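You operate a simulated robot arm through the tools that you are given. There is no shell and no other tool. Be economical: measure what you need, move in short steps, check, and stop when the job is done.

You run a simulated two-armed robot. Do the job below in one go: nothing can be reset, and whatever is moved stays where it is left.

## Task
On the top of the beige bench, fold the white cloth in half and then in half again.

Only the result counts: the job must be done as asked and must still hold three seconds after the hand-in. Knocking over, shifting, dropping, spilling or breaking anything else fails it. Flat cloth is picked up by pressing the open fingertips on it (5 to 10 N) and closing them slowly along it; thin cloth reads only 2 to 8 mm in the jaws.

## Robot
Two 7-joint arms with two-finger parallel grippers on one trunk, on a base that drives. Base frame: it is fixed to the floor where the robot stands at the start and does not move with it; the origin is under the middle of the robot, x ahead of it, y to its left, z up; the surface under the hand at the start is at about z = 80. Units: cm, rad, N and s.
The left shoulder is at the start at [7, 16.3, 109.5], the right one opposite. With the tool pointing down near the work surface each hand reaches from about 40 to 88 cm from the robot's upright axis, wherever it stands, measured 20 degrees to its own side. Places, roughly: top of the beige bench [40, -10, 80]. Payload 3.43 kg a hand.
The TCP of each hand is the grasp point between the finger pads, 3.4 cm short of the fingertips. In the tool frame z runs along the fingers and y along their closing line. Largest opening 12.8 cm; finger width 2.4, thickness 1.2; the body of the gripper, 4.8 by 13 cm, starts 9.6 cm behind the TCP.
Orientation is told as [roll, pitch, yaw] about the base's x, y, z axes, in that order, counted from this pose: with the fingers straight down and closing along the base's y, the tool's x points along the base's -x, its y along +y and its z along -z.

## Interface
- The arms move only by the tool send_rows. It takes "left_series", "right_series" or both (then of equal length, played together; a hand with none holds still); each is a list of rows, each a list of 3 entries, a list of its own where there are three numbers: the shift along the tool's x, y, z in cm, then the turn, a rotation vector about the tool's x, y, z in rad, then the finger opening in cm, from 0 to 12.8. In form: [[[dx, dy, dz], [ax, ay, az], gripper], ...]. A call has 1 to 10 rows; each row shifts and turns the commanded pose from where the row before left it, along the tool's axes as they then stand. Each row takes 0.2 s and may step no farther than 5 cm and 0.15 rad from the row before; otherwise, or with a gripper value out of range, the whole call is refused. A pose out of reach is approached as far as the arm can. The call stops where the force on the tool passes 40 N (or 10 N more than at its start, if that is more) or the arm is blocked; 0.2 s more then pass. The fingers move at their own pace (about 15.3 cm/s each) and stop on an object; they squeeze with about 43 N. The grip force told is the motor's: it shows also when the fingers shut on nothing. Time passes only in rows, and 0.2 s behind the last, so rows that do not move let the fingers close. The reply holds the time, the measured pose of the TCP, the force on the tool along the base axes, the opening and the grip force, in the units named above and with some noise, with the torque about the TCP (base axes, N m) and any sound that the robot's microphone picked up.
- Cameras (640 x 400 px; columns grow to the right, rows downward): "scene" is now at [12.33, 1.93, 129.17]; the picture's right is [0.15, -0.99, 0.00], its down [-0.82, -0.12, -0.56] and it looks along [0.56, 0.08, -0.83] (base axes); focal length 214 px, centre (320, 200). "left" rides on the left gripper at [7.6, 1.1, -16] in its tool frame; the picture's right is [-0.15, 0.99, 0.00], its down [-0.88, -0.13, -0.46] and it looks along [-0.45, -0.07, 0.89] (tool axes); focal length 234 px, centre (320, 200). "right" rides on the right gripper at [7.6, -1.1, -16] in its tool frame; the picture's right is [0.15, 0.99, 0.00], its down [-0.88, 0.13, -0.46] and it looks along [-0.45, 0.07, 0.89] (tool axes); focal length 234 px, centre (320, 200). There is no depth. A picture from a camera that has moved, and an enlarged one, comes with that camera's place and axes in the base frame and with its lens. The place of the scene camera against the robot may be out by one fixed shift of up to 1.2 cm in any direction.
- get_image(camera): a new picture of that camera. The clock stands still meanwhile.
- move_column(by): slides the trunk up (or, below 0, down) by that many cm; the arms and the scene camera ride with it, the base frame stays. It gives what a move gives, with no picture.
- roll_base(legs): drives the robot by 1 to 6 legs, each [ahead, left, turn to the left] in cm, cm and rad, along the robot's own axes; the way and the turn of a leg run together, so that a leg with both is an arc; at most 150 cm and 3.142 rad a leg. The arms and the cameras ride along, it lands a little off, and it stops where it bumps. It gives what a move gives.
- pan_tilt(pan, tilt): turns the head with the scene camera to pan (to the left, within 1.501 rad either way) and tilt (down, from -0.506 to 1.204), counted from straight ahead of the robot. It gives what a move gives.
- enlarge(camera, box): a new picture of the part [left, top, right, bottom] of that camera's present view, enlarged. The clock stands still meanwhile.
- sign_off(): hands the job in; it is judged then, once.

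Go step by step. Nothing tells you exact positions but the pictures and the camera data: compare them with the known pose of the tool, close in by small moves and look again before you grip or let go. The budget is 120 turns and 88 pictures, counting those below and the enlarged ones. Unless the task says otherwise, let go and move clear before handing in, and close with one line.

The tools are called after "Call:" as a command line: name --argument value ..., lists and objects as JSON in quotes. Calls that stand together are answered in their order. send_rows: Moves the arms, as the interface text tells. Its arguments: {"type":"object","properties":{"left_series":{"type":"array"},"right_series":{"type":"array"}},"required":[]} The other tools are called the same way: move_column (by) slides the trunk up or down; roll_base (legs) drives the base; pan_tilt (pan, tilt) turns the head that bears the scene camera; get_image (camera) takes a picture; enlarge (camera, box) takes an enlarged picture of a part of a camera's view; sign_off () hands the job in.

At the start:

```text
time_s: 0.0
left_tool_pos: [66.41, 35.08, 100.18]
left_orientation: [0.001, 0.002, -0.001]
left_force: [-0.4, -0.2, -1.0]
left_wrist_torque: [0.01, 0.01, 0.0]
left_gripper_width: 12.81
left_finger_force: 0.1
right_tool_pos: [49.98, -14.44, 104.21]
right_orientation: [0.001, 0.001, -0.001]
right_force: [0.5, 0.5, 0.0]
right_wrist_torque: [-0.01, -0.02, 0.0]
right_gripper_width: 12.81
right_finger_force: 0.1
trunk travel left (down, up): [-57.5, 36.5]
robot x, y, heading: [-0.08, 0.26, 0.005]
head pan, tilt: [0.15, 0.972]
```

scene: 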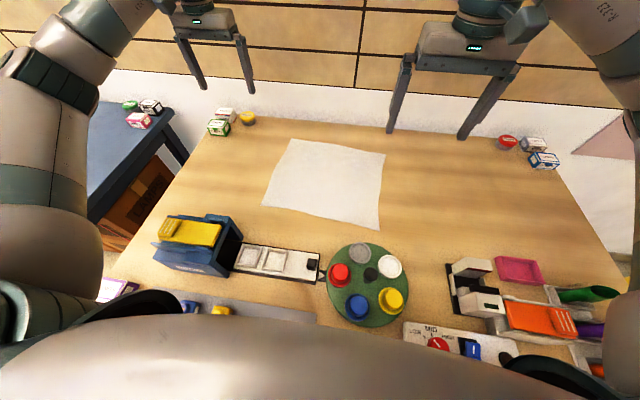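
right: 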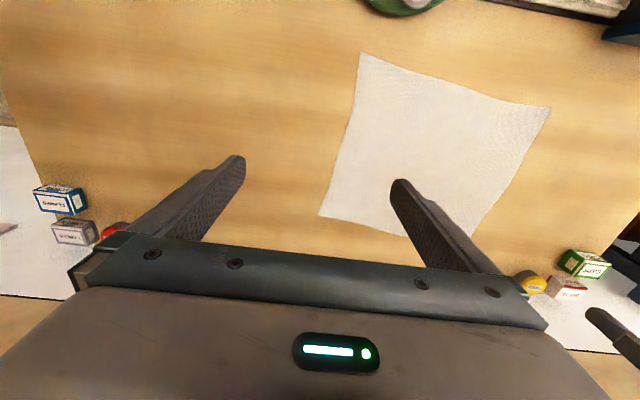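
left: 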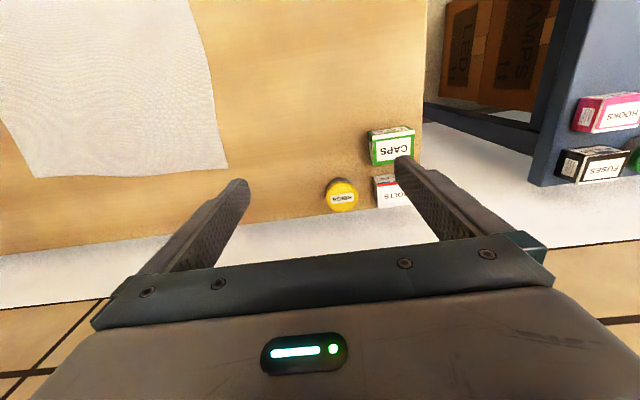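

The cloth's corners come out near A(69.6, 20), B(66.6, -12), C(38.7, -10) and D(41.5, 22). Before planning the fold I'll look closer at the near edge and the things beside it.

Call:
enlarge --camera "scene" --box '[140, 110, 460, 310]'

Call:
roll_base --legs '[[-8, 0, 0]]'

Call:
get_image --camera "scene"

```text
2.00 times, centred on (300, 210) of scene
camera zoom: at [12.33, 1.93, 129.17], right [0.15, -0.99, 0.0], down [-0.82, -0.12, -0.56], along [0.56, 0.08, -0.83], focal length 429 px, centre (360, 180)
```

zoom: 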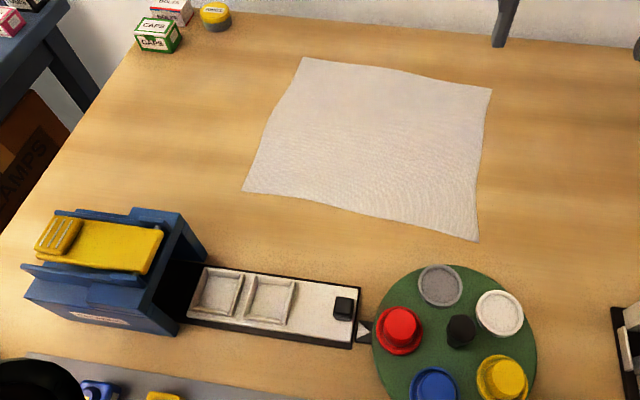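

```text
time_s: 1.1
left_tool_pos: [58.43, 35.01, 100.18]
left_orientation: [0.0, -0.001, -0.001]
left_force: [-0.2, -0.7, -0.1]
left_wrist_torque: [0.0, -0.03, 0.02]
left_gripper_width: 12.79
left_finger_force: 0.0
right_tool_pos: [42.06, -14.44, 104.28]
right_orientation: [-0.002, -0.001, -0.001]
right_force: [-1.0, 0.3, 0.9]
right_wrist_torque: [0.01, -0.03, -0.02]
right_gripper_width: 12.83
right_finger_force: 0.0
trunk travel left (down, up): [-57.5, 36.5]
robot x, y, heading: [-8.26, -0.07, 0.0]
head pan, tilt: [0.15, 0.972]
```

```text
83 pictures are left
camera scene: at [4.28, 1.92, 129.18], right [0.15, -0.99, 0.0], down [-0.82, -0.12, -0.56], along [0.56, 0.08, -0.83], focal length 214 px, centre (320, 200)
```

scene: 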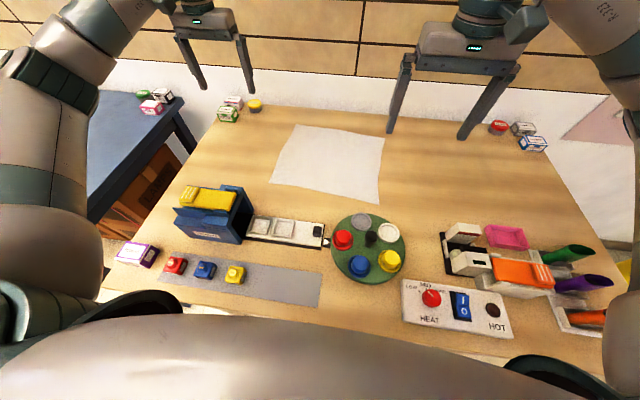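

The block clears corner D by about 10 cm and the disc clears C by about 4 cm, so I'll fold the near edge over the far edge. Next I hover both hands over the near corners, left over D and right over C.

Call:
send_rows --left_series '[[[2.7, -2.53, 1.37], [0, 0, 0], 12], [[2.7, -2.53, 1.37], [0, 0, 0], 9], [[2.7, -2.53, 1.37], [0, 0, 0], 6], [[2.7, -2.53, 1.37], [0, 0, 0], 4], [[2.7, -2.53, 1.37], [0, 0, 0], 3], [[2.7, -2.53, 1.37], [0, 0, 0], 3], [[0, 0, 0], [0, 0, 0.088], 3], [[0, 0, 0], [0, 0, 0], 3]]' --right_series '[[[0.4, 1.24, 2.05], [0, 0, 0], 12], [[0.4, 1.24, 2.05], [0, 0, 0], 9], [[0.4, 1.24, 2.05], [0, 0, 0], 6], [[0.4, 1.24, 2.05], [0, 0, 0], 4], [[0.4, 1.24, 2.05], [0, 0, 0], 3], [[0.4, 1.24, 2.05], [0, 0, 0], 3], [[0, 0, 0], [0, 0, 0.088], 3], [[0, 0, 0], [0, 0, 0], 3]]'

Call:
get_image --camera "left"

Call:
get_image --camera "right"

Call:
get_image --camera "scene"

```text
time_s: 2.9
left_tool_pos: [42.32, 19.72, 91.91]
left_orientation: [-0.002, 0.0, -0.089]
left_force: [1.4, -0.7, -0.4]
left_wrist_torque: [0.03, 0.01, -0.03]
left_gripper_width: 2.99
left_finger_force: 0.0
right_tool_pos: [39.68, -6.78, 91.91]
right_orientation: [0.001, 0.0, -0.088]
right_force: [-0.4, -0.2, 1.3]
right_wrist_torque: [0.04, 0.02, -0.01]
right_gripper_width: 3.01
right_finger_force: 0.0
trunk travel left (down, up): [-57.5, 36.5]
robot x, y, heading: [-8.21, 0.04, -0.008]
head pan, tilt: [0.15, 0.972]
```

```text
82 pictures are left
camera left: at [34.91, 21.45, 107.78], right [0.23, 0.97, 0.0], down [0.87, -0.21, 0.46], along [0.44, -0.11, -0.89], focal length 234 px, centre (320, 200)
```

left: 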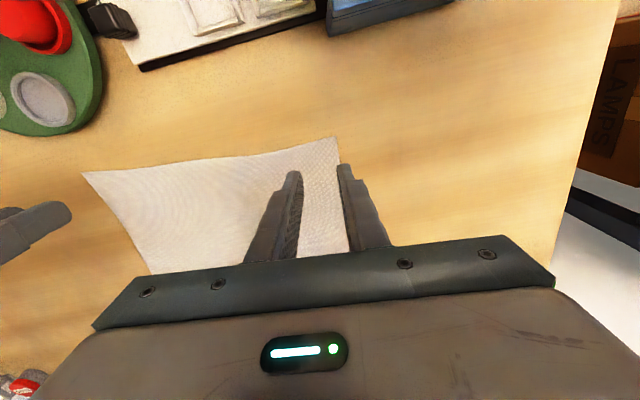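

```text
81 pictures are left
camera right: at [32.12, -7.21, 107.82], right [-0.06, 1.0, 0.0], down [0.89, 0.05, 0.46], along [0.45, 0.03, -0.89], focal length 234 px, centre (320, 200)
```

right: 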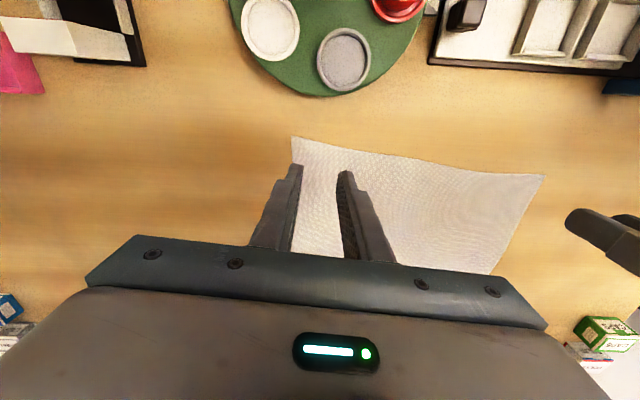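

```text
80 pictures are left
camera scene: at [4.39, 1.91, 129.17], right [0.15, -0.99, 0.0], down [-0.82, -0.12, -0.56], along [0.56, 0.08, -0.83], focal length 214 px, centre (320, 200)
```

scene: 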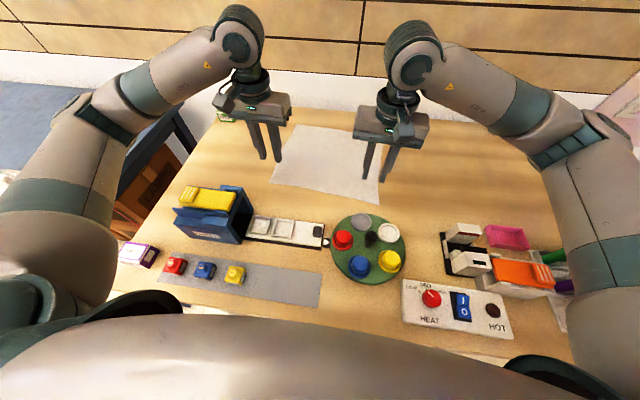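

Wrist views put D at (41.0, 21.9) and C at (38.1, -10.0). The fingers are in line with the near edge, so I nudge both inward slightly and go down to just above the cloth.

Call:
send_rows --left_series '[[[0, -0.5, 2.6], [0, 0, 0], 3], [[0, 0, 2.6], [0, 0, 0], 3], [[0, 0, 1.8], [0, 0, 0], 3], [[0, 0, 0.8], [0, 0, 0], 3], [[0, 0, 0], [0, 0, 0], 3]]' --right_series '[[[0.2, -0.5, 2.6], [0, 0, 0], 3], [[0, 0, 2.6], [0, 0, 0], 3], [[0, 0, 1.8], [0, 0, 0], 3], [[0, 0, 0.8], [0, 0, 0], 3], [[0, 0, 0], [0, 0, 0], 3]]'

Call:
get_image --camera "left"

Call:
get_image --camera "right"

```text
time_s: 4.1
left_tool_pos: [42.12, 19.25, 84.27]
left_orientation: [0.0, 0.0, -0.088]
left_force: [-0.6, -0.2, 0.8]
left_wrist_torque: [-0.02, 0.0, 0.01]
left_gripper_width: 2.99
left_finger_force: 0.1
right_tool_pos: [39.43, -7.35, 84.13]
right_orientation: [0.0, 0.0, -0.089]
right_force: [0.0, -1.2, 0.2]
right_wrist_torque: [0.02, -0.03, 0.0]
right_gripper_width: 3.01
right_finger_force: 0.0
trunk travel left (down, up): [-57.5, 36.5]
robot x, y, heading: [-7.8, -0.01, 0.002]
head pan, tilt: [0.15, 0.972]
```

```text
79 pictures are left
camera left: at [34.61, 21.05, 99.97], right [0.23, 0.97, 0.0], down [0.87, -0.21, 0.46], along [0.44, -0.11, -0.89], focal length 234 px, centre (320, 200)
```

left: 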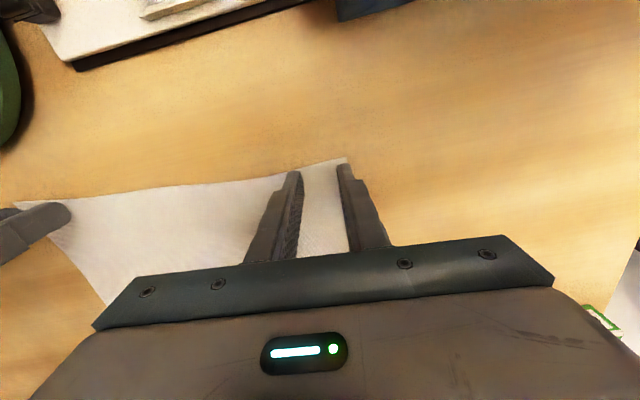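

```text
78 pictures are left
camera right: at [31.9, -7.85, 99.98], right [-0.06, 1.0, 0.0], down [0.89, 0.05, 0.45], along [0.45, 0.03, -0.89], focal length 234 px, centre (320, 200)
```

right: 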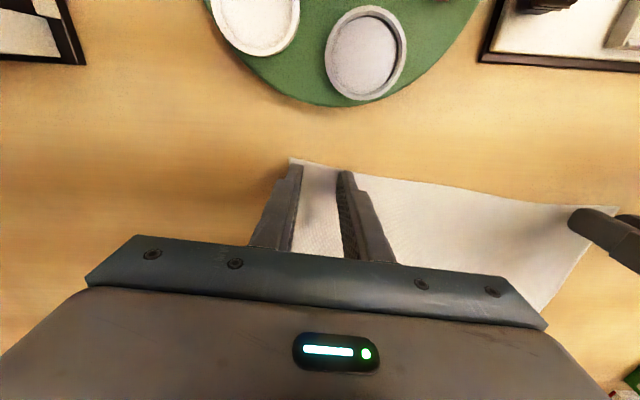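

Both hands are well placed over their corners. Now I lower in small steps to feel for contact.

Call:
send_rows --left_series '[[[0, 0, 0.4], [0, 0, 0], 3], [[0, 0, 0.3], [0, 0, 0], 3], [[0, 0, 0.15], [0, 0, 0], 3], [[0, 0, 0], [0, 0, 0], 3]]' --right_series '[[[0, 0, 0.4], [0, 0, 0], 3], [[0, 0, 0.3], [0, 0, 0], 3], [[0, 0, 0.15], [0, 0, 0], 3], [[0, 0, 0], [0, 0, 0], 3]]'

```text
time_s: 5.1
left_tool_pos: [42.09, 19.33, 83.66]
left_orientation: [0.0, -0.004, -0.089]
left_force: [-0.6, -2.4, 10.5]
left_wrist_torque: [-0.06, 0.08, 0.0]
left_gripper_width: 3.04
left_finger_force: 0.1
right_tool_pos: [39.42, -7.49, 83.45]
right_orientation: [0.002, -0.007, -0.091]
right_force: [8.4, 0.4, 36.8]
right_wrist_torque: [-0.24, -0.21, 0.08]
right_gripper_width: 2.99
right_finger_force: 0.0
trunk travel left (down, up): [-57.5, 36.5]
robot x, y, heading: [-7.95, 0.13, -0.003]
head pan, tilt: [0.15, 0.972]
```

The left hand presses at 10 N but the right at 37 N, so I ease the right up before closing.

Call:
send_rows --left_series '[[[0, 0, -0.02], [0, 0, 0], 3], [[0, 0, 0], [0, 0, 0], 3]]' --right_series '[[[0, 0, -0.15], [0, 0, 0], 3], [[0, 0, 0], [0, 0, 0], 3]]'

```text
time_s: 5.7
left_tool_pos: [42.22, 19.33, 83.49]
left_orientation: [-0.001, -0.002, -0.089]
left_force: [-0.1, -0.9, 16.5]
left_wrist_torque: [-0.09, 0.01, 0.04]
left_gripper_width: 3.0
left_finger_force: 0.0
right_tool_pos: [39.3, -7.49, 83.44]
right_orientation: [0.0, -0.006, -0.09]
right_force: [7.8, -1.4, 36.3]
right_wrist_torque: [-0.12, -0.28, 0.01]
right_gripper_width: 2.99
right_finger_force: 0.0
trunk travel left (down, up): [-57.5, 36.5]
robot x, y, heading: [-8.11, 0.15, 0.0]
head pan, tilt: [0.15, 0.972]
```

Call:
send_rows --left_series '[[[0, 0, -0.07], [0, 0, 0], 3], [[0, 0, 0], [0, 0, 0], 3], [[0, 0, 0], [0, 0, 0], 3]]' --right_series '[[[0, 0, -0.3], [0, 0, 0], 3], [[0, 0, 0], [0, 0, 0], 3], [[0, 0, 0], [0, 0, 0], 3]]'

```text
time_s: 6.5
left_tool_pos: [42.04, 19.3, 83.54]
left_orientation: [0.0, -0.003, -0.088]
left_force: [-0.6, 0.4, 22.0]
left_wrist_torque: [-0.16, -0.04, -0.01]
left_gripper_width: 2.98
left_finger_force: 0.0
right_tool_pos: [39.13, -7.58, 83.57]
right_orientation: [-0.002, 0.002, -0.089]
right_force: [-1.2, 0.2, 0.1]
right_wrist_torque: [0.01, 0.01, 0.0]
right_gripper_width: 2.98
right_finger_force: 0.1
trunk travel left (down, up): [-57.5, 36.5]
robot x, y, heading: [-7.85, -0.25, -0.003]
head pan, tilt: [0.15, 0.972]
```

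I forces trade: left has crept to 22 N while right is just free. A small correction on each comes next.

Call:
send_rows --left_series '[[[0, 0, -0.12], [0, 0, 0], 3], [[0, 0, 0], [0, 0, 0], 3], [[0, 0, 0], [0, 0, 0], 3]]' --right_series '[[[0.1, 0.2, 0.1], [0, 0, 0], 3], [[0, 0, 0], [0, 0, 0], 3], [[0, 0, 0], [0, 0, 0], 3]]'

```text
time_s: 7.3
left_tool_pos: [42.14, 19.46, 83.51]
left_orientation: [0.0, 0.002, -0.091]
left_force: [-0.7, -0.5, 2.9]
left_wrist_torque: [-0.04, 0.02, -0.01]
left_gripper_width: 2.98
left_finger_force: 0.1
right_tool_pos: [39.27, -7.16, 83.52]
right_orientation: [0.0, 0.0, -0.089]
right_force: [-1.1, -0.4, 1.4]
right_wrist_torque: [-0.02, -0.01, 0.02]
right_gripper_width: 3.02
right_finger_force: 0.1
trunk travel left (down, up): [-57.5, 36.5]
robot x, y, heading: [-7.75, 0.17, -0.001]
head pan, tilt: [0.15, 0.972]
```

Forces are now 3 N and 1 N. A touch more down, then I close slowly.

Call:
send_rows --left_series '[[[0, 0, 0.04], [0, 0, 0], 3], [[0, 0, 0], [0, 0, 0], 3], [[0, 0, 0], [0, 0, 0], 3]]' --right_series '[[[0, 0, 0.06], [0, 0, 0], 3], [[0, 0, 0], [0, 0, 0], 3], [[0, 0, 0], [0, 0, 0], 3]]'

```text
time_s: 8.1
left_tool_pos: [42.29, 19.45, 83.57]
left_orientation: [0.001, -0.001, -0.09]
left_force: [0.6, -0.5, 1.2]
left_wrist_torque: [-0.02, 0.02, -0.01]
left_gripper_width: 2.99
left_finger_force: 0.0
right_tool_pos: [39.39, -7.22, 83.59]
right_orientation: [0.001, 0.0, -0.089]
right_force: [-0.2, -0.4, 8.6]
right_wrist_torque: [0.03, 0.02, -0.02]
right_gripper_width: 2.98
right_finger_force: 0.1
trunk travel left (down, up): [-57.5, 36.5]
robot x, y, heading: [-7.61, 0.02, -0.006]
head pan, tilt: [0.15, 0.972]
```

Right is at 8.6 N; I add a little on the left and close both over several rows.

Call:
send_rows --left_series '[[[0, 0, 0.06], [0, 0, 0], 3], [[0, 0, 0], [0, 0, 0], 3], [[0, 0, 0], [0, 0, 0], 2.5], [[0, 0, 0], [0, 0, 0], 2.0], [[0, 0, 0], [0, 0, 0], 1.5], [[0, 0, 0], [0, 0, 0], 1.0], [[0, 0, 0], [0, 0, 0], 0.5], [[0, 0, 0], [0, 0, 0], 0], [[0, 0, 0], [0, 0, 0], 0]]' --right_series '[[[0, 0, 0], [0, 0, 0], 3], [[0, 0, 0], [0, 0, 0], 3], [[0, 0, 0], [0, 0, 0], 2.5], [[0, 0, 0], [0, 0, 0], 2.0], [[0, 0, 0], [0, 0, 0], 1.5], [[0, 0, 0], [0, 0, 0], 1.0], [[0, 0, 0], [0, 0, 0], 0.5], [[0, 0, 0], [0, 0, 0], 0], [[0, 0, 0], [0, 0, 0], 0]]'

Call:
get_image --camera "left"

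Call:
get_image --camera "right"

```text
time_s: 10.1
left_tool_pos: [42.25, 19.38, 83.62]
left_orientation: [0.0, 0.0, -0.091]
left_force: [0.1, 0.3, 0.7]
left_wrist_torque: [0.01, 0.0, -0.01]
left_gripper_width: 0.0
left_finger_force: 32.7
right_tool_pos: [39.33, -7.24, 83.6]
right_orientation: [-0.001, 0.0, -0.088]
right_force: [0.5, -0.5, 13.5]
right_wrist_torque: [0.05, -0.03, -0.02]
right_gripper_width: 0.0
right_finger_force: 32.9
trunk travel left (down, up): [-57.5, 36.5]
robot x, y, heading: [-7.91, 0.03, -0.003]
head pan, tilt: [0.15, 0.972]
```

```text
77 pictures are left
camera left: at [34.65, 21.15, 99.41], right [0.23, 0.97, 0.0], down [0.87, -0.21, 0.46], along [0.44, -0.11, -0.89], focal length 234 px, centre (320, 200)
```

left: 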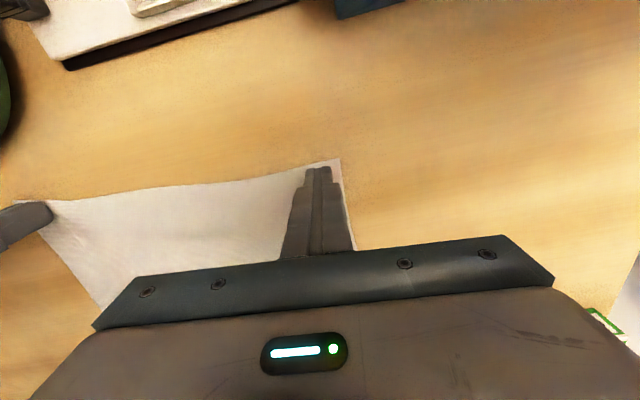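

```text
76 pictures are left
camera right: at [31.67, -7.71, 99.44], right [-0.06, 1.0, 0.0], down [0.89, 0.05, 0.46], along [0.46, 0.03, -0.89], focal length 234 px, centre (320, 200)
```

right: 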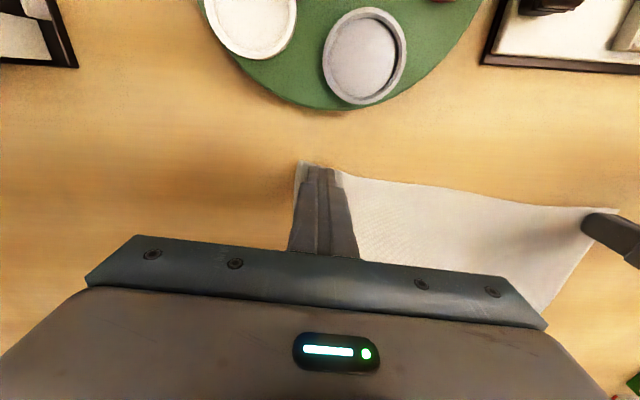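

Both grippers shut on nothing: the left had lost contact and the right likely closed too fast. I lift slightly, reopen, and press again.

Call:
send_rows --left_series '[[[0, 0, -0.4], [0, 0, 0], 0], [[0, 0, 0], [0, 0, 0], 3], [[0, 0, 0], [0, 0, 0], 3], [[0, 0, 0.35], [0, 0, 0], 3], [[0, 0, 0.15], [0, 0, 0], 3], [[0, 0, 0], [0, 0, 0], 3], [[0, 0, 0], [0, 0, 0], 3]]' --right_series '[[[0, 0, -0.4], [0, 0, 0], 0], [[0, 0, 0], [0, 0, 0], 3], [[0, 0, 0], [0, 0, 0], 3], [[0, 0, 0.3], [0, 0, 0], 3], [[0, 0, 0.07], [0, 0, 0], 3], [[0, 0, 0], [0, 0, 0], 3], [[0, 0, 0], [0, 0, 0], 3]]'

```text
time_s: 11.7
left_tool_pos: [42.3, 19.27, 83.56]
left_orientation: [-0.001, -0.001, -0.09]
left_force: [1.2, 0.0, 10.2]
left_wrist_torque: [-0.1, -0.05, 0.04]
left_gripper_width: 2.99
left_finger_force: 0.1
right_tool_pos: [39.42, -7.31, 83.5]
right_orientation: [-0.001, -0.001, -0.088]
right_force: [1.1, -0.6, 6.8]
right_wrist_torque: [-0.02, -0.07, 0.0]
right_gripper_width: 2.99
right_finger_force: 0.0
trunk travel left (down, up): [-57.5, 36.5]
robot x, y, heading: [-8.13, 0.0, -0.002]
head pan, tilt: [0.15, 0.972]
```

Now both press within 5–10 N. I close slowly, in 0.25 cm steps.

Call:
send_rows --left_series '[[[0, 0, 0], [0, 0, 0], 2.75], [[0, 0, 0], [0, 0, 0], 2.5], [[0, 0, 0], [0, 0, 0], 2.25], [[0, 0, 0], [0, 0, 0], 2.0], [[0, 0, 0], [0, 0, 0], 1.75], [[0, 0, 0], [0, 0, 0], 1.5], [[0, 0, 0], [0, 0, 0], 1.25]]' --right_series '[[[0, 0, 0], [0, 0, 0], 2.75], [[0, 0, 0], [0, 0, 0], 2.5], [[0, 0, 0], [0, 0, 0], 2.25], [[0, 0, 0], [0, 0, 0], 2.0], [[0, 0, 0], [0, 0, 0], 1.75], [[0, 0, 0], [0, 0, 0], 1.5], [[0, 0, 0], [0, 0, 0], 1.25]]'

Call:
enlarge --camera "left" --box '[220, 120, 420, 245]'

Call:
enlarge --camera "right" --box '[220, 120, 420, 245]'

```text
time_s: 13.3
left_tool_pos: [42.24, 19.27, 83.55]
left_orientation: [-0.001, -0.001, -0.09]
left_force: [0.0, 0.2, 15.5]
left_wrist_torque: [-0.03, 0.05, 0.01]
left_gripper_width: 1.33
left_finger_force: 0.7
right_tool_pos: [39.3, -7.32, 83.62]
right_orientation: [0.0, -0.003, -0.089]
right_force: [1.6, -0.8, 6.9]
right_wrist_torque: [-0.01, -0.02, -0.02]
right_gripper_width: 1.27
right_finger_force: 0.1
trunk travel left (down, up): [-57.5, 36.5]
robot x, y, heading: [-7.98, 0.36, -0.002]
head pan, tilt: [0.15, 0.972]
```

```text
3.20 times, centred on (320, 182) of left
camera zoom: at [34.6, 21.04, 99.35], right [0.23, 0.97, 0.0], down [0.86, -0.21, 0.46], along [0.44, -0.11, -0.89], focal length 749 px, centre (320, 256)
```

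zoom: 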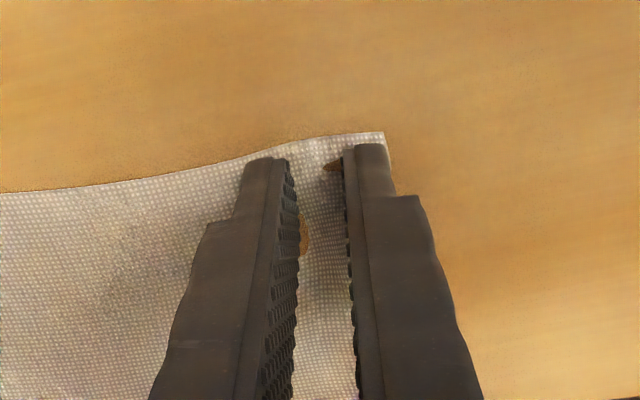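

```text
3.20 times, centred on (320, 182) of right
camera zoom: at [31.66, -7.81, 99.45], right [-0.06, 1.0, 0.0], down [0.89, 0.05, 0.46], along [0.46, 0.03, -0.89], focal length 749 px, centre (320, 256)
```

zoom: 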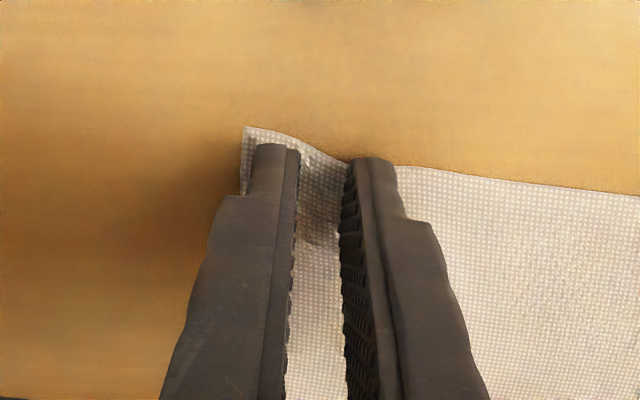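

A ruck is forming between both pairs of fingers, so I keep closing slowly.

Call:
send_rows --left_series '[[[0, 0, 0], [0, 0, 0], 1.05], [[0, 0, 0], [0, 0, 0], 0.85], [[0, 0, 0], [0, 0, 0], 0.65], [[0, 0, 0], [0, 0, 0], 0.45], [[0, 0, 0], [0, 0, 0], 0.25], [[0, 0, 0], [0, 0, 0], 0], [[0, 0, 0], [0, 0, 0], 0]]' --right_series '[[[0, 0, 0], [0, 0, 0], 1.05], [[0, 0, 0], [0, 0, 0], 0.85], [[0, 0, 0], [0, 0, 0], 0.65], [[0, 0, 0], [0, 0, 0], 0.45], [[0, 0, 0], [0, 0, 0], 0.25], [[0, 0, 0], [0, 0, 0], 0], [[0, 0, 0], [0, 0, 0], 0]]'

Call:
enlarge --camera "left" --box '[220, 120, 420, 245]'

Call:
enlarge --camera "right" --box '[220, 120, 420, 245]'

```text
time_s: 14.9
left_tool_pos: [42.29, 19.2, 83.48]
left_orientation: [-0.001, -0.002, -0.087]
left_force: [-0.6, -2.8, 16.1]
left_wrist_torque: [-0.14, 0.05, 0.0]
left_gripper_width: 0.68
left_finger_force: 40.7
right_tool_pos: [39.25, -7.42, 83.51]
right_orientation: [-0.001, -0.001, -0.09]
right_force: [0.1, 0.5, 5.6]
right_wrist_torque: [0.01, -0.02, -0.01]
right_gripper_width: 0.0
right_finger_force: 33.2
trunk travel left (down, up): [-57.5, 36.5]
robot x, y, heading: [-7.86, 0.29, -0.002]
head pan, tilt: [0.15, 0.972]
```

```text
3.20 times, centred on (320, 182) of left
camera zoom: at [34.6, 21.02, 99.35], right [0.23, 0.97, 0.0], down [0.86, -0.21, 0.46], along [0.44, -0.11, -0.89], focal length 749 px, centre (320, 256)
```

zoom: 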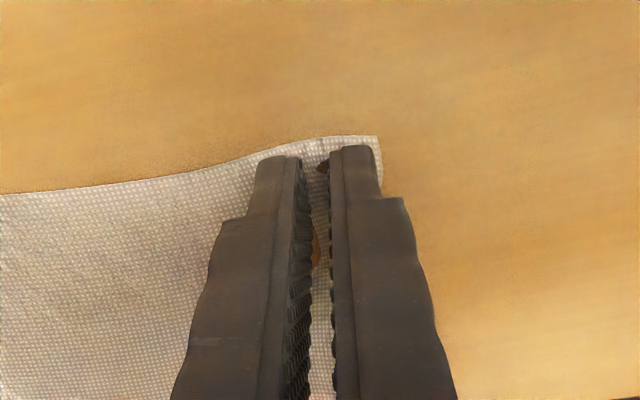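

```text
3.20 times, centred on (320, 182) of right
camera zoom: at [31.66, -7.82, 99.45], right [-0.06, 1.0, 0.0], down [0.89, 0.05, 0.46], along [0.46, 0.03, -0.89], focal length 749 px, centre (320, 256)
```

zoom: 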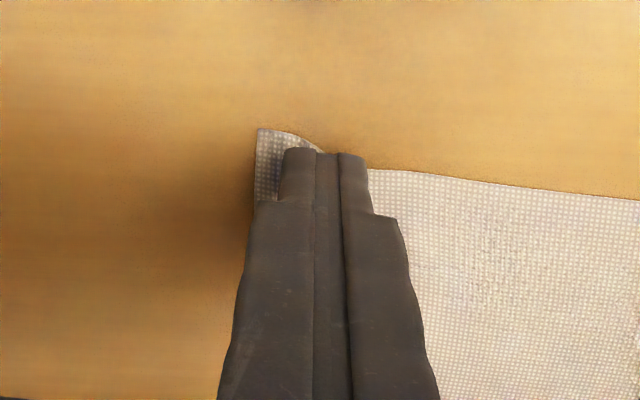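

The left hand has the cloth (6.8 mm) but the right missed. I'll retry the right a little further in and pressed slightly harder.

Call:
send_rows --right_series '[[[0, 0, -0.5], [0, 0, 0], 0], [[-0.4, 0, 0], [0, 0, 0], 3.4], [[0, 0, 0], [0, 0, 0], 3.4], [[0, 0, 0.4], [0, 0, 0], 3.4], [[0, 0, 0.13], [0, 0, 0], 3.4], [[0, 0, 0], [0, 0, 0], 3.4], [[0, 0, 0], [0, 0, 0], 3.4]]'

```text
time_s: 16.5
left_tool_pos: [42.21, 19.19, 83.46]
left_orientation: [0.0, -0.001, -0.089]
left_force: [-1.8, -1.3, 17.4]
left_wrist_torque: [-0.12, 0.09, -0.01]
left_gripper_width: 0.7
left_finger_force: 40.6
right_tool_pos: [39.72, -7.45, 83.53]
right_orientation: [0.0, 0.0, -0.09]
right_force: [0.6, 0.1, 2.7]
right_wrist_torque: [0.04, -0.01, 0.02]
right_gripper_width: 3.41
right_finger_force: 0.0
trunk travel left (down, up): [-57.5, 36.5]
robot x, y, heading: [-7.94, -0.24, 0.0]
head pan, tilt: [0.15, 0.972]
```

Call:
send_rows --right_series '[[[0, 0, 0.08], [0, 0, 0], 3.4], [[0, 0, 0], [0, 0, 0], 3.4], [[0, 0, 0], [0, 0, 0], 3.4]]'

```text
time_s: 17.3
left_tool_pos: [42.09, 19.21, 83.5]
left_orientation: [0.0, -0.002, -0.088]
left_force: [1.4, -0.6, 11.6]
left_wrist_torque: [-0.12, -0.04, 0.0]
left_gripper_width: 0.63
left_finger_force: 40.6
right_tool_pos: [39.76, -7.37, 83.5]
right_orientation: [0.0, -0.004, -0.09]
right_force: [1.3, -3.1, 20.3]
right_wrist_torque: [0.05, -0.04, 0.0]
right_gripper_width: 3.42
right_finger_force: 0.2
trunk travel left (down, up): [-57.5, 36.5]
robot x, y, heading: [-8.23, 0.08, -0.005]
head pan, tilt: [0.15, 0.972]
```

The right is at 20 N, so I back off slightly and close slowly.

Call:
send_rows --right_series '[[[0, 0, -0.04], [0, 0, 0], 3.4], [[0, 0, 0], [0, 0, 0], 3.15], [[0, 0, 0], [0, 0, 0], 2.9], [[0, 0, 0], [0, 0, 0], 2.65], [[0, 0, 0], [0, 0, 0], 2.4], [[0, 0, 0], [0, 0, 0], 2.15], [[0, 0, 0], [0, 0, 0], 1.9], [[0, 0, 0], [0, 0, 0], 1.7]]'

```text
time_s: 19.1
left_tool_pos: [42.25, 19.25, 83.57]
left_orientation: [0.001, -0.001, -0.09]
left_force: [-0.3, -1.8, 12.1]
left_wrist_torque: [-0.06, 0.02, 0.02]
left_gripper_width: 0.61
left_finger_force: 40.2
right_tool_pos: [39.72, -7.39, 83.51]
right_orientation: [-0.001, -0.001, -0.089]
right_force: [0.1, -0.3, 12.9]
right_wrist_torque: [0.09, -0.01, 0.0]
right_gripper_width: 1.53
right_finger_force: 0.0
trunk travel left (down, up): [-57.5, 36.5]
robot x, y, heading: [-8.1, -0.12, 0.004]
head pan, tilt: [0.15, 0.972]
```

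Call:
send_rows --right_series '[[[0, 0, 0], [0, 0, 0], 1.4], [[0, 0, 0], [0, 0, 0], 1.2], [[0, 0, 0], [0, 0, 0], 1.0], [[0, 0, 0], [0, 0, 0], 0.8], [[0, 0, 0], [0, 0, 0], 0.6], [[0, 0, 0], [0, 0, 0], 0.4], [[0, 0, 0], [0, 0, 0], 0.2], [[0, 0, 0], [0, 0, 0], 0], [[0, 0, 0], [0, 0, 0], 0]]'

Call:
enlarge --camera "right" --box '[220, 120, 420, 245]'

```text
time_s: 21.1
left_tool_pos: [42.2, 19.22, 83.41]
left_orientation: [0.0, -0.001, -0.09]
left_force: [-1.4, -7.0, 14.5]
left_wrist_torque: [-0.24, 0.05, -0.1]
left_gripper_width: 0.67
left_finger_force: 41.0
right_tool_pos: [39.69, -7.32, 83.59]
right_orientation: [0.0, -0.002, -0.088]
right_force: [-0.1, 7.8, 10.3]
right_wrist_torque: [0.28, -0.06, 0.15]
right_gripper_width: 0.18
right_finger_force: 36.9
trunk travel left (down, up): [-57.5, 36.5]
robot x, y, heading: [-8.08, -0.01, -0.004]
head pan, tilt: [0.15, 0.972]
```

```text
3.20 times, centred on (320, 182) of right
camera zoom: at [32.05, -7.71, 99.45], right [-0.06, 1.0, 0.0], down [0.89, 0.05, 0.46], along [0.46, 0.03, -0.89], focal length 749 px, centre (320, 256)
```

zoom: 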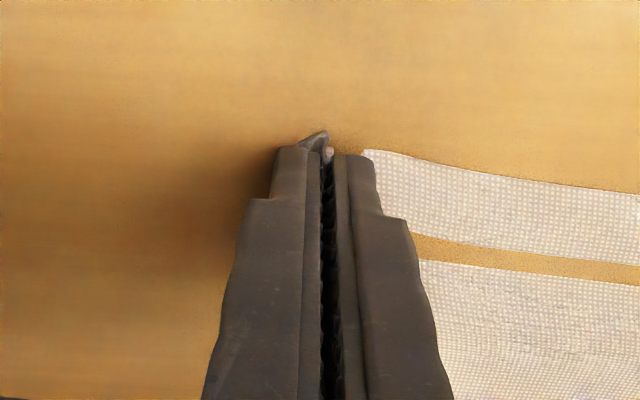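

Both hands hold now, with about 7 N of tension between them. I bring them slightly together and lift 3 cm to check.

Call:
send_rows --left_series '[[[0, -0.5, 0], [0, 0, 0], 0], [[0, 0, -0.5], [0, 0, 0], 0], [[0, 0, -1], [0, 0, 0], 0], [[0, 0, -1.5], [0, 0, 0], 0], [[0, 0, 0], [0, 0, 0], 0]]' --right_series '[[[0, 0.5, 0], [0, 0, 0], 0], [[0, 0, -0.5], [0, 0, 0], 0], [[0, 0, -1], [0, 0, 0], 0], [[0, 0, -1.5], [0, 0, 0], 0], [[0, 0, 0], [0, 0, 0], 0]]'

Call:
get_image --camera "right"

Call:
enlarge --camera "scene" --box '[200, 80, 460, 242]'

```text
time_s: 22.3
left_tool_pos: [42.44, 18.94, 86.48]
left_orientation: [0.001, 0.0, -0.088]
left_force: [0.4, -0.9, 0.1]
left_wrist_torque: [-0.02, 0.03, 0.01]
left_gripper_width: 0.55
left_finger_force: 39.8
right_tool_pos: [39.99, -6.94, 86.47]
right_orientation: [0.0, 0.001, -0.089]
right_force: [0.0, 0.9, 0.1]
right_wrist_torque: [0.01, 0.01, 0.01]
right_gripper_width: 0.19
right_finger_force: 36.2
trunk travel left (down, up): [-57.5, 36.5]
robot x, y, heading: [-7.93, -0.12, 0.001]
head pan, tilt: [0.15, 0.972]
```

```text
70 pictures are left
camera right: at [32.39, -7.32, 102.34], right [-0.06, 1.0, 0.0], down [0.89, 0.05, 0.46], along [0.45, 0.03, -0.89], focal length 234 px, centre (320, 200)
```

right: 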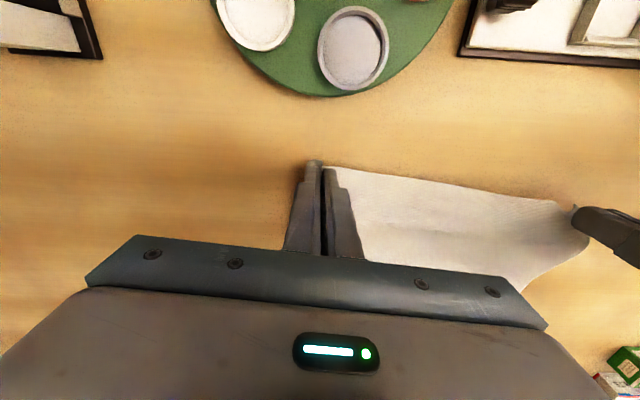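

```text
2.46 times, centred on (330, 161) of scene
camera zoom: at [4.38, 1.92, 129.17], right [0.15, -0.99, 0.0], down [-0.82, -0.12, -0.56], along [0.56, 0.08, -0.83], focal length 528 px, centre (295, 296)
```

zoom: 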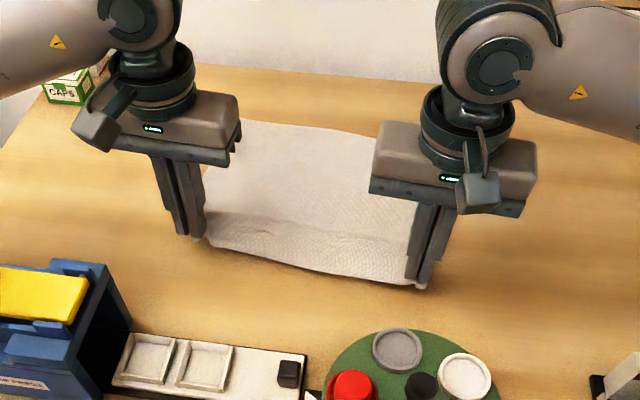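

Both corners lifted cleanly and the edge hangs straight between the hands. Now the first half of the folding arc, along the cloth's own direction.

Call:
send_rows --left_series '[[[-0.6, 0, -1.2], [0, 0, 0], 0], [[-0.9, 0, -1.3], [0, 0, 0], 0], [[-1.2, 0, -1.3], [0, 0, 0], 0], [[-1.3, 0, -1.2], [0, 0, 0], 0], [[-1.5, 0, -1.0], [0, 0, 0], 0], [[-1.5, 0, -1.0], [0, 0, 0], 0], [[-1.7, 0, -0.6], [0, 0, 0], 0], [[-1.8, 0, -0.4], [0, 0, 0], 0], [[-1.7, 0, -0.1], [0, 0, 0], 0], [[-1.8, 0, 0.1], [0, 0, 0], 0]]' --right_series '[[[-0.6, 0, -1.2], [0, 0, 0], 0], [[-0.9, 0, -1.3], [0, 0, 0], 0], [[-1.2, 0, -1.3], [0, 0, 0], 0], [[-1.3, 0, -1.2], [0, 0, 0], 0], [[-1.5, 0, -1.0], [0, 0, 0], 0], [[-1.5, 0, -1.0], [0, 0, 0], 0], [[-1.7, 0, -0.6], [0, 0, 0], 0], [[-1.8, 0, -0.4], [0, 0, 0], 0], [[-1.7, 0, -0.1], [0, 0, 0], 0], [[-1.8, 0, 0.1], [0, 0, 0], 0]]'

Call:
enlarge --camera "scene" --box '[200, 80, 460, 242]'

```text
time_s: 24.5
left_tool_pos: [56.36, 17.62, 94.41]
left_orientation: [-0.002, 0.001, -0.089]
left_force: [-0.3, -1.3, -0.5]
left_wrist_torque: [0.0, 0.04, 0.0]
left_gripper_width: 0.54
left_finger_force: 39.6
right_tool_pos: [53.93, -8.12, 94.27]
right_orientation: [0.0, 0.003, -0.09]
right_force: [0.3, 0.4, 0.1]
right_wrist_torque: [0.02, 0.02, 0.01]
right_gripper_width: 0.17
right_finger_force: 36.6
trunk travel left (down, up): [-57.5, 36.5]
robot x, y, heading: [-7.85, 0.2, -0.0]
head pan, tilt: [0.15, 0.972]
```

```text
2.46 times, centred on (330, 161) of scene
camera zoom: at [4.47, 1.9, 129.16], right [0.15, -0.99, 0.0], down [-0.82, -0.12, -0.56], along [0.56, 0.08, -0.83], focal length 528 px, centre (295, 296)
```

zoom: 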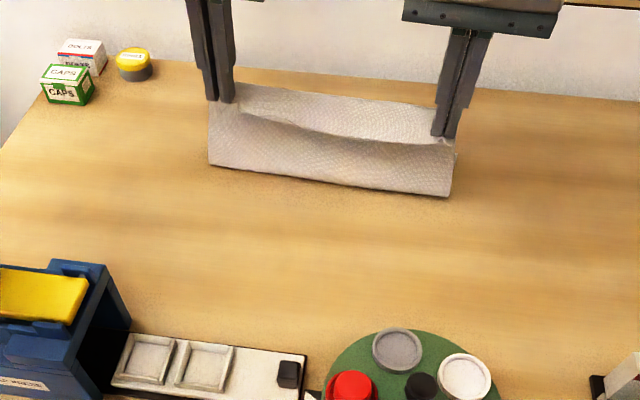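

The fold is forming well, with the far half lying still. I continue the arc down towards the far edge, spreading the hands slightly to take out the sag.

Call:
send_rows --left_series '[[[-1.7, 0.2, 0.4], [0, 0, 0], 0], [[-1.6, 0.2, 0.6], [0, 0, 0], 0], [[-1.6, 0.1, 1.0], [0, 0, 0], 0], [[-1.4, 0, 1.1], [0, 0, 0], 0], [[-1.2, 0, 1.3], [0, 0, 0], 0], [[-1.1, 0, 1.3], [0, 0, 0], 0], [[-0.9, 0, 1.3], [0, 0, 0], 0], [[-0.6, 0, 1.2], [0, 0, 0], 0], [[0, 0, 0], [0, 0, 0], 0]]' --right_series '[[[-1.7, -0.2, 0.4], [0, 0, 0], 0], [[-1.6, -0.2, 0.6], [0, 0, 0], 0], [[-1.5, -0.1, 1.0], [0, 0, 0], 0], [[-1.3, 0, 1.1], [0, 0, 0], 0], [[-1.2, 0, 1.3], [0, 0, 0], 0], [[-1.1, 0, 1.3], [0, 0, 0], 0], [[-0.8, 0, 1.3], [0, 0, 0], 0], [[-0.5, 0, 1.2], [0, 0, 0], 0], [[0, 0, 0], [0, 0, 0], 0]]'

Call:
enlarge --camera "scene" --box '[200, 60, 460, 222]'

Call:
get_image --camera "left"

Call:
get_image --camera "right"

```text
time_s: 26.5
left_tool_pos: [66.06, 17.25, 86.05]
left_orientation: [-0.001, -0.001, -0.089]
left_force: [0.0, -7.4, -0.2]
left_wrist_torque: [-0.24, 0.01, -0.1]
left_gripper_width: 0.66
left_finger_force: 40.9
right_tool_pos: [63.39, -9.36, 86.33]
right_orientation: [-0.001, 0.001, -0.089]
right_force: [1.5, 7.4, -0.7]
right_wrist_torque: [0.21, -0.02, 0.16]
right_gripper_width: 0.16
right_finger_force: 37.0
trunk travel left (down, up): [-57.5, 36.5]
robot x, y, heading: [-7.96, -0.05, -0.0]
head pan, tilt: [0.15, 0.972]
```

```text
2.46 times, centred on (330, 141) of scene
camera zoom: at [4.35, 1.92, 129.18], right [0.15, -0.99, 0.0], down [-0.82, -0.12, -0.56], along [0.56, 0.08, -0.83], focal length 528 px, centre (295, 345)
```

zoom: 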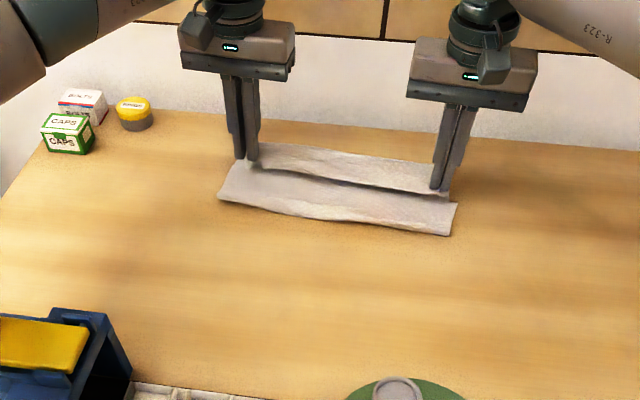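

```text
66 pictures are left
camera left: at [58.63, 19.0, 101.86], right [0.23, 0.97, 0.0], down [0.87, -0.21, 0.46], along [0.44, -0.11, -0.89], focal length 234 px, centre (320, 200)
```

left: 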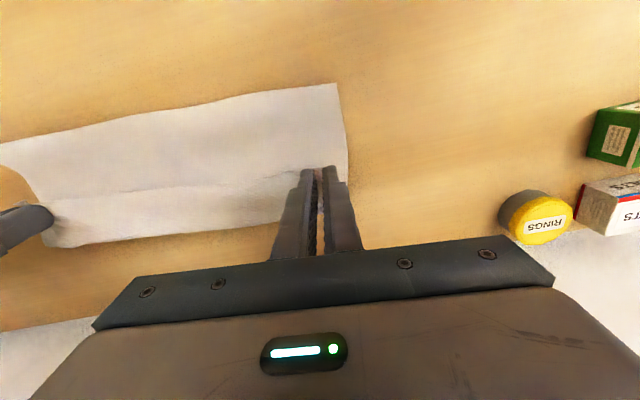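

```text
65 pictures are left
camera right: at [55.86, -9.85, 102.25], right [-0.06, 1.0, 0.0], down [0.89, 0.05, 0.46], along [0.45, 0.03, -0.89], focal length 234 px, centre (320, 200)
```

right: 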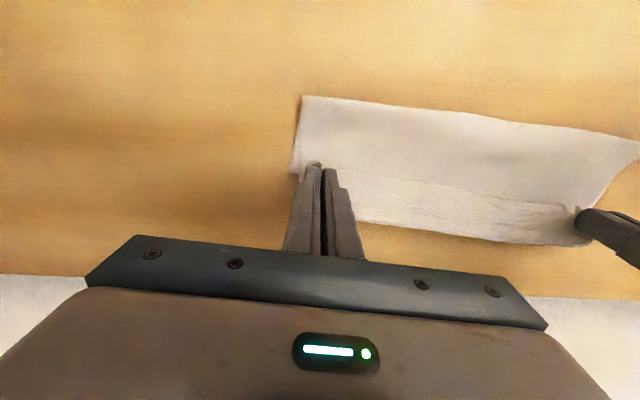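

The fold sits further ahead than planned: the whole cloth crept about 2–3 cm, and the bottom far edge now looks to be at x≈70–71. I ease the sideways tension and move another 2.5 cm ahead, then look again.

Call:
send_rows --left_series '[[[-0.5, -0.4, 0], [0, 0, 0], 0], [[-0.7, 0, 0], [0, 0, 0], 0], [[-0.7, 0, 0], [0, 0, 0], 0], [[-0.6, 0, 0], [0, 0, 0], 0], [[0, 0, 0], [0, 0, 0], 0], [[0, 0, 0], [0, 0, 0], 0]]' --right_series '[[[-0.5, 0.4, 0], [0, 0, 0], 0], [[-0.7, 0, 0], [0, 0, 0], 0], [[-0.7, 0, 0], [0, 0, 0], 0], [[-0.6, 0, 0], [0, 0, 0], 0], [[0, 0, 0], [0, 0, 0], 0], [[0, 0, 0], [0, 0, 0], 0]]'

Call:
enlarge --camera "scene" --box '[260, 80, 420, 180]'

Call:
get_image --camera "left"

Call:
get_image --camera "right"

```text
time_s: 27.9
left_tool_pos: [68.71, 16.68, 86.15]
left_orientation: [0.0, -0.001, -0.088]
left_force: [0.4, -0.9, 0.1]
left_wrist_torque: [-0.04, 0.0, 0.0]
left_gripper_width: 0.55
left_finger_force: 39.6
right_tool_pos: [66.01, -9.31, 86.19]
right_orientation: [0.0, 0.0, -0.09]
right_force: [-0.1, 1.4, 0.0]
right_wrist_torque: [0.02, 0.01, 0.03]
right_gripper_width: 0.17
right_finger_force: 36.5
trunk travel left (down, up): [-57.5, 36.5]
robot x, y, heading: [-7.78, -0.03, -0.0]
head pan, tilt: [0.15, 0.972]
```

```text
4.00 times, centred on (340, 130) of scene
camera zoom: at [4.4, 1.92, 129.17], right [0.15, -0.99, 0.0], down [-0.82, -0.12, -0.56], along [0.56, 0.08, -0.83], focal length 858 px, centre (240, 480)
```

zoom: 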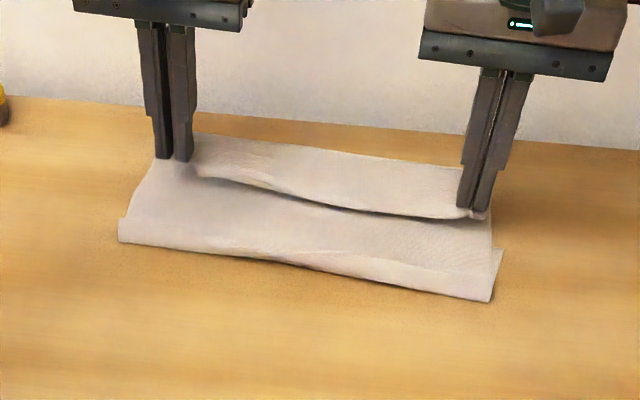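

```text
63 pictures are left
camera left: at [61.19, 18.31, 102.02], right [0.23, 0.97, 0.0], down [0.87, -0.21, 0.46], along [0.44, -0.11, -0.89], focal length 234 px, centre (320, 200)
```

left: 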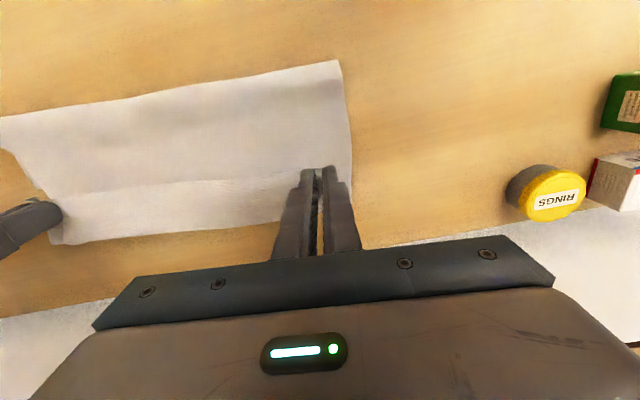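

```text
62 pictures are left
camera right: at [58.37, -9.7, 102.16], right [-0.06, 1.0, 0.0], down [0.89, 0.05, 0.46], along [0.45, 0.03, -0.89], focal length 234 px, centre (320, 200)
```

right: 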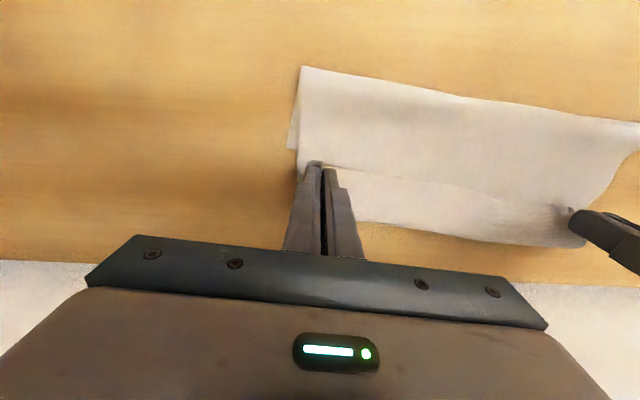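

The sagging middle drags the lower layer along when the hands travel low. I'll raise the hands, then go ahead and down steeply instead.

Call:
send_rows --left_series '[[[0, 0.1, -1.5], [0, 0, 0], 0], [[0, 0.05, -2], [0, 0, 0], 0], [[0, 0, -2], [0, 0, 0], 0], [[-1.2, 0, 0], [0, 0, 0], 0], [[-1.2, 0, 0.8], [0, 0, 0], 0], [[-0.8, 0, 1.2], [0, 0, 0], 0], [[0, 0, 0], [0, 0, 0], 0]]' --right_series '[[[0, -0.1, -1.5], [0, 0, 0], 0], [[0, -0.05, -2], [0, 0, 0], 0], [[0, 0, -2], [0, 0, 0], 0], [[-1.2, 0, 0], [0, 0, 0], 0], [[-1.2, 0, 0.8], [0, 0, 0], 0], [[-0.8, 0, 1.2], [0, 0, 0], 0], [[0, 0, 0], [0, 0, 0], 0]]'

Call:
enlarge --camera "scene" --box '[260, 80, 420, 180]'

Call:
get_image --camera "right"

```text
time_s: 29.5
left_tool_pos: [71.79, 16.43, 89.62]
left_orientation: [-0.001, 0.0, -0.09]
left_force: [0.2, -2.8, -0.6]
left_wrist_torque: [-0.1, -0.03, -0.03]
left_gripper_width: 0.61
left_finger_force: 40.6
right_tool_pos: [69.08, -9.64, 89.69]
right_orientation: [0.001, 0.001, -0.089]
right_force: [0.1, 2.0, -0.1]
right_wrist_torque: [0.08, -0.02, 0.03]
right_gripper_width: 0.19
right_finger_force: 36.8
trunk travel left (down, up): [-57.5, 36.5]
robot x, y, heading: [-7.59, 0.01, -0.002]
head pan, tilt: [0.15, 0.972]
```

```text
4.00 times, centred on (340, 130) of scene
camera zoom: at [4.34, 1.92, 129.18], right [0.15, -0.99, 0.0], down [-0.82, -0.12, -0.56], along [0.56, 0.08, -0.83], focal length 858 px, centre (240, 480)
```

zoom: 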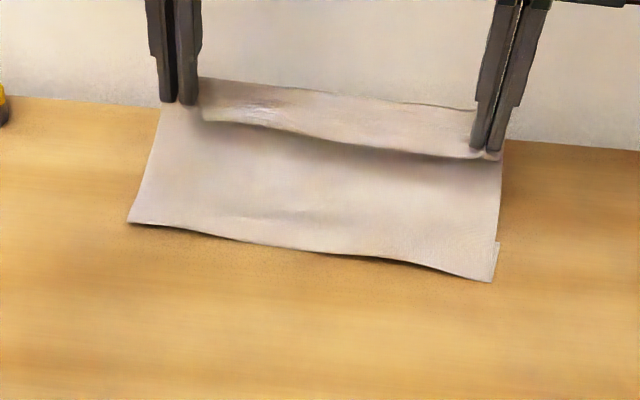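

```text
60 pictures are left
camera right: at [61.46, -10.03, 105.69], right [-0.06, 1.0, 0.0], down [0.89, 0.05, 0.46], along [0.46, 0.03, -0.89], focal length 234 px, centre (320, 200)
```

right: 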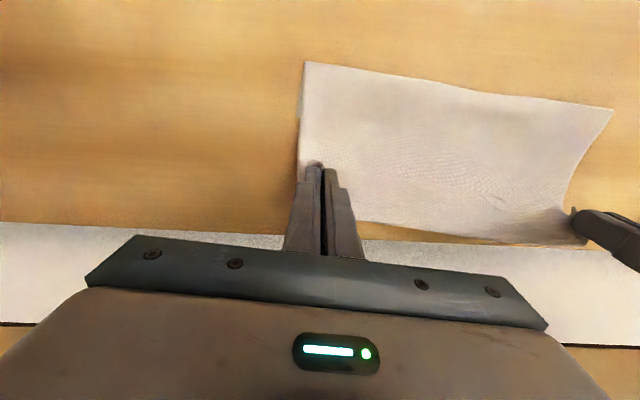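

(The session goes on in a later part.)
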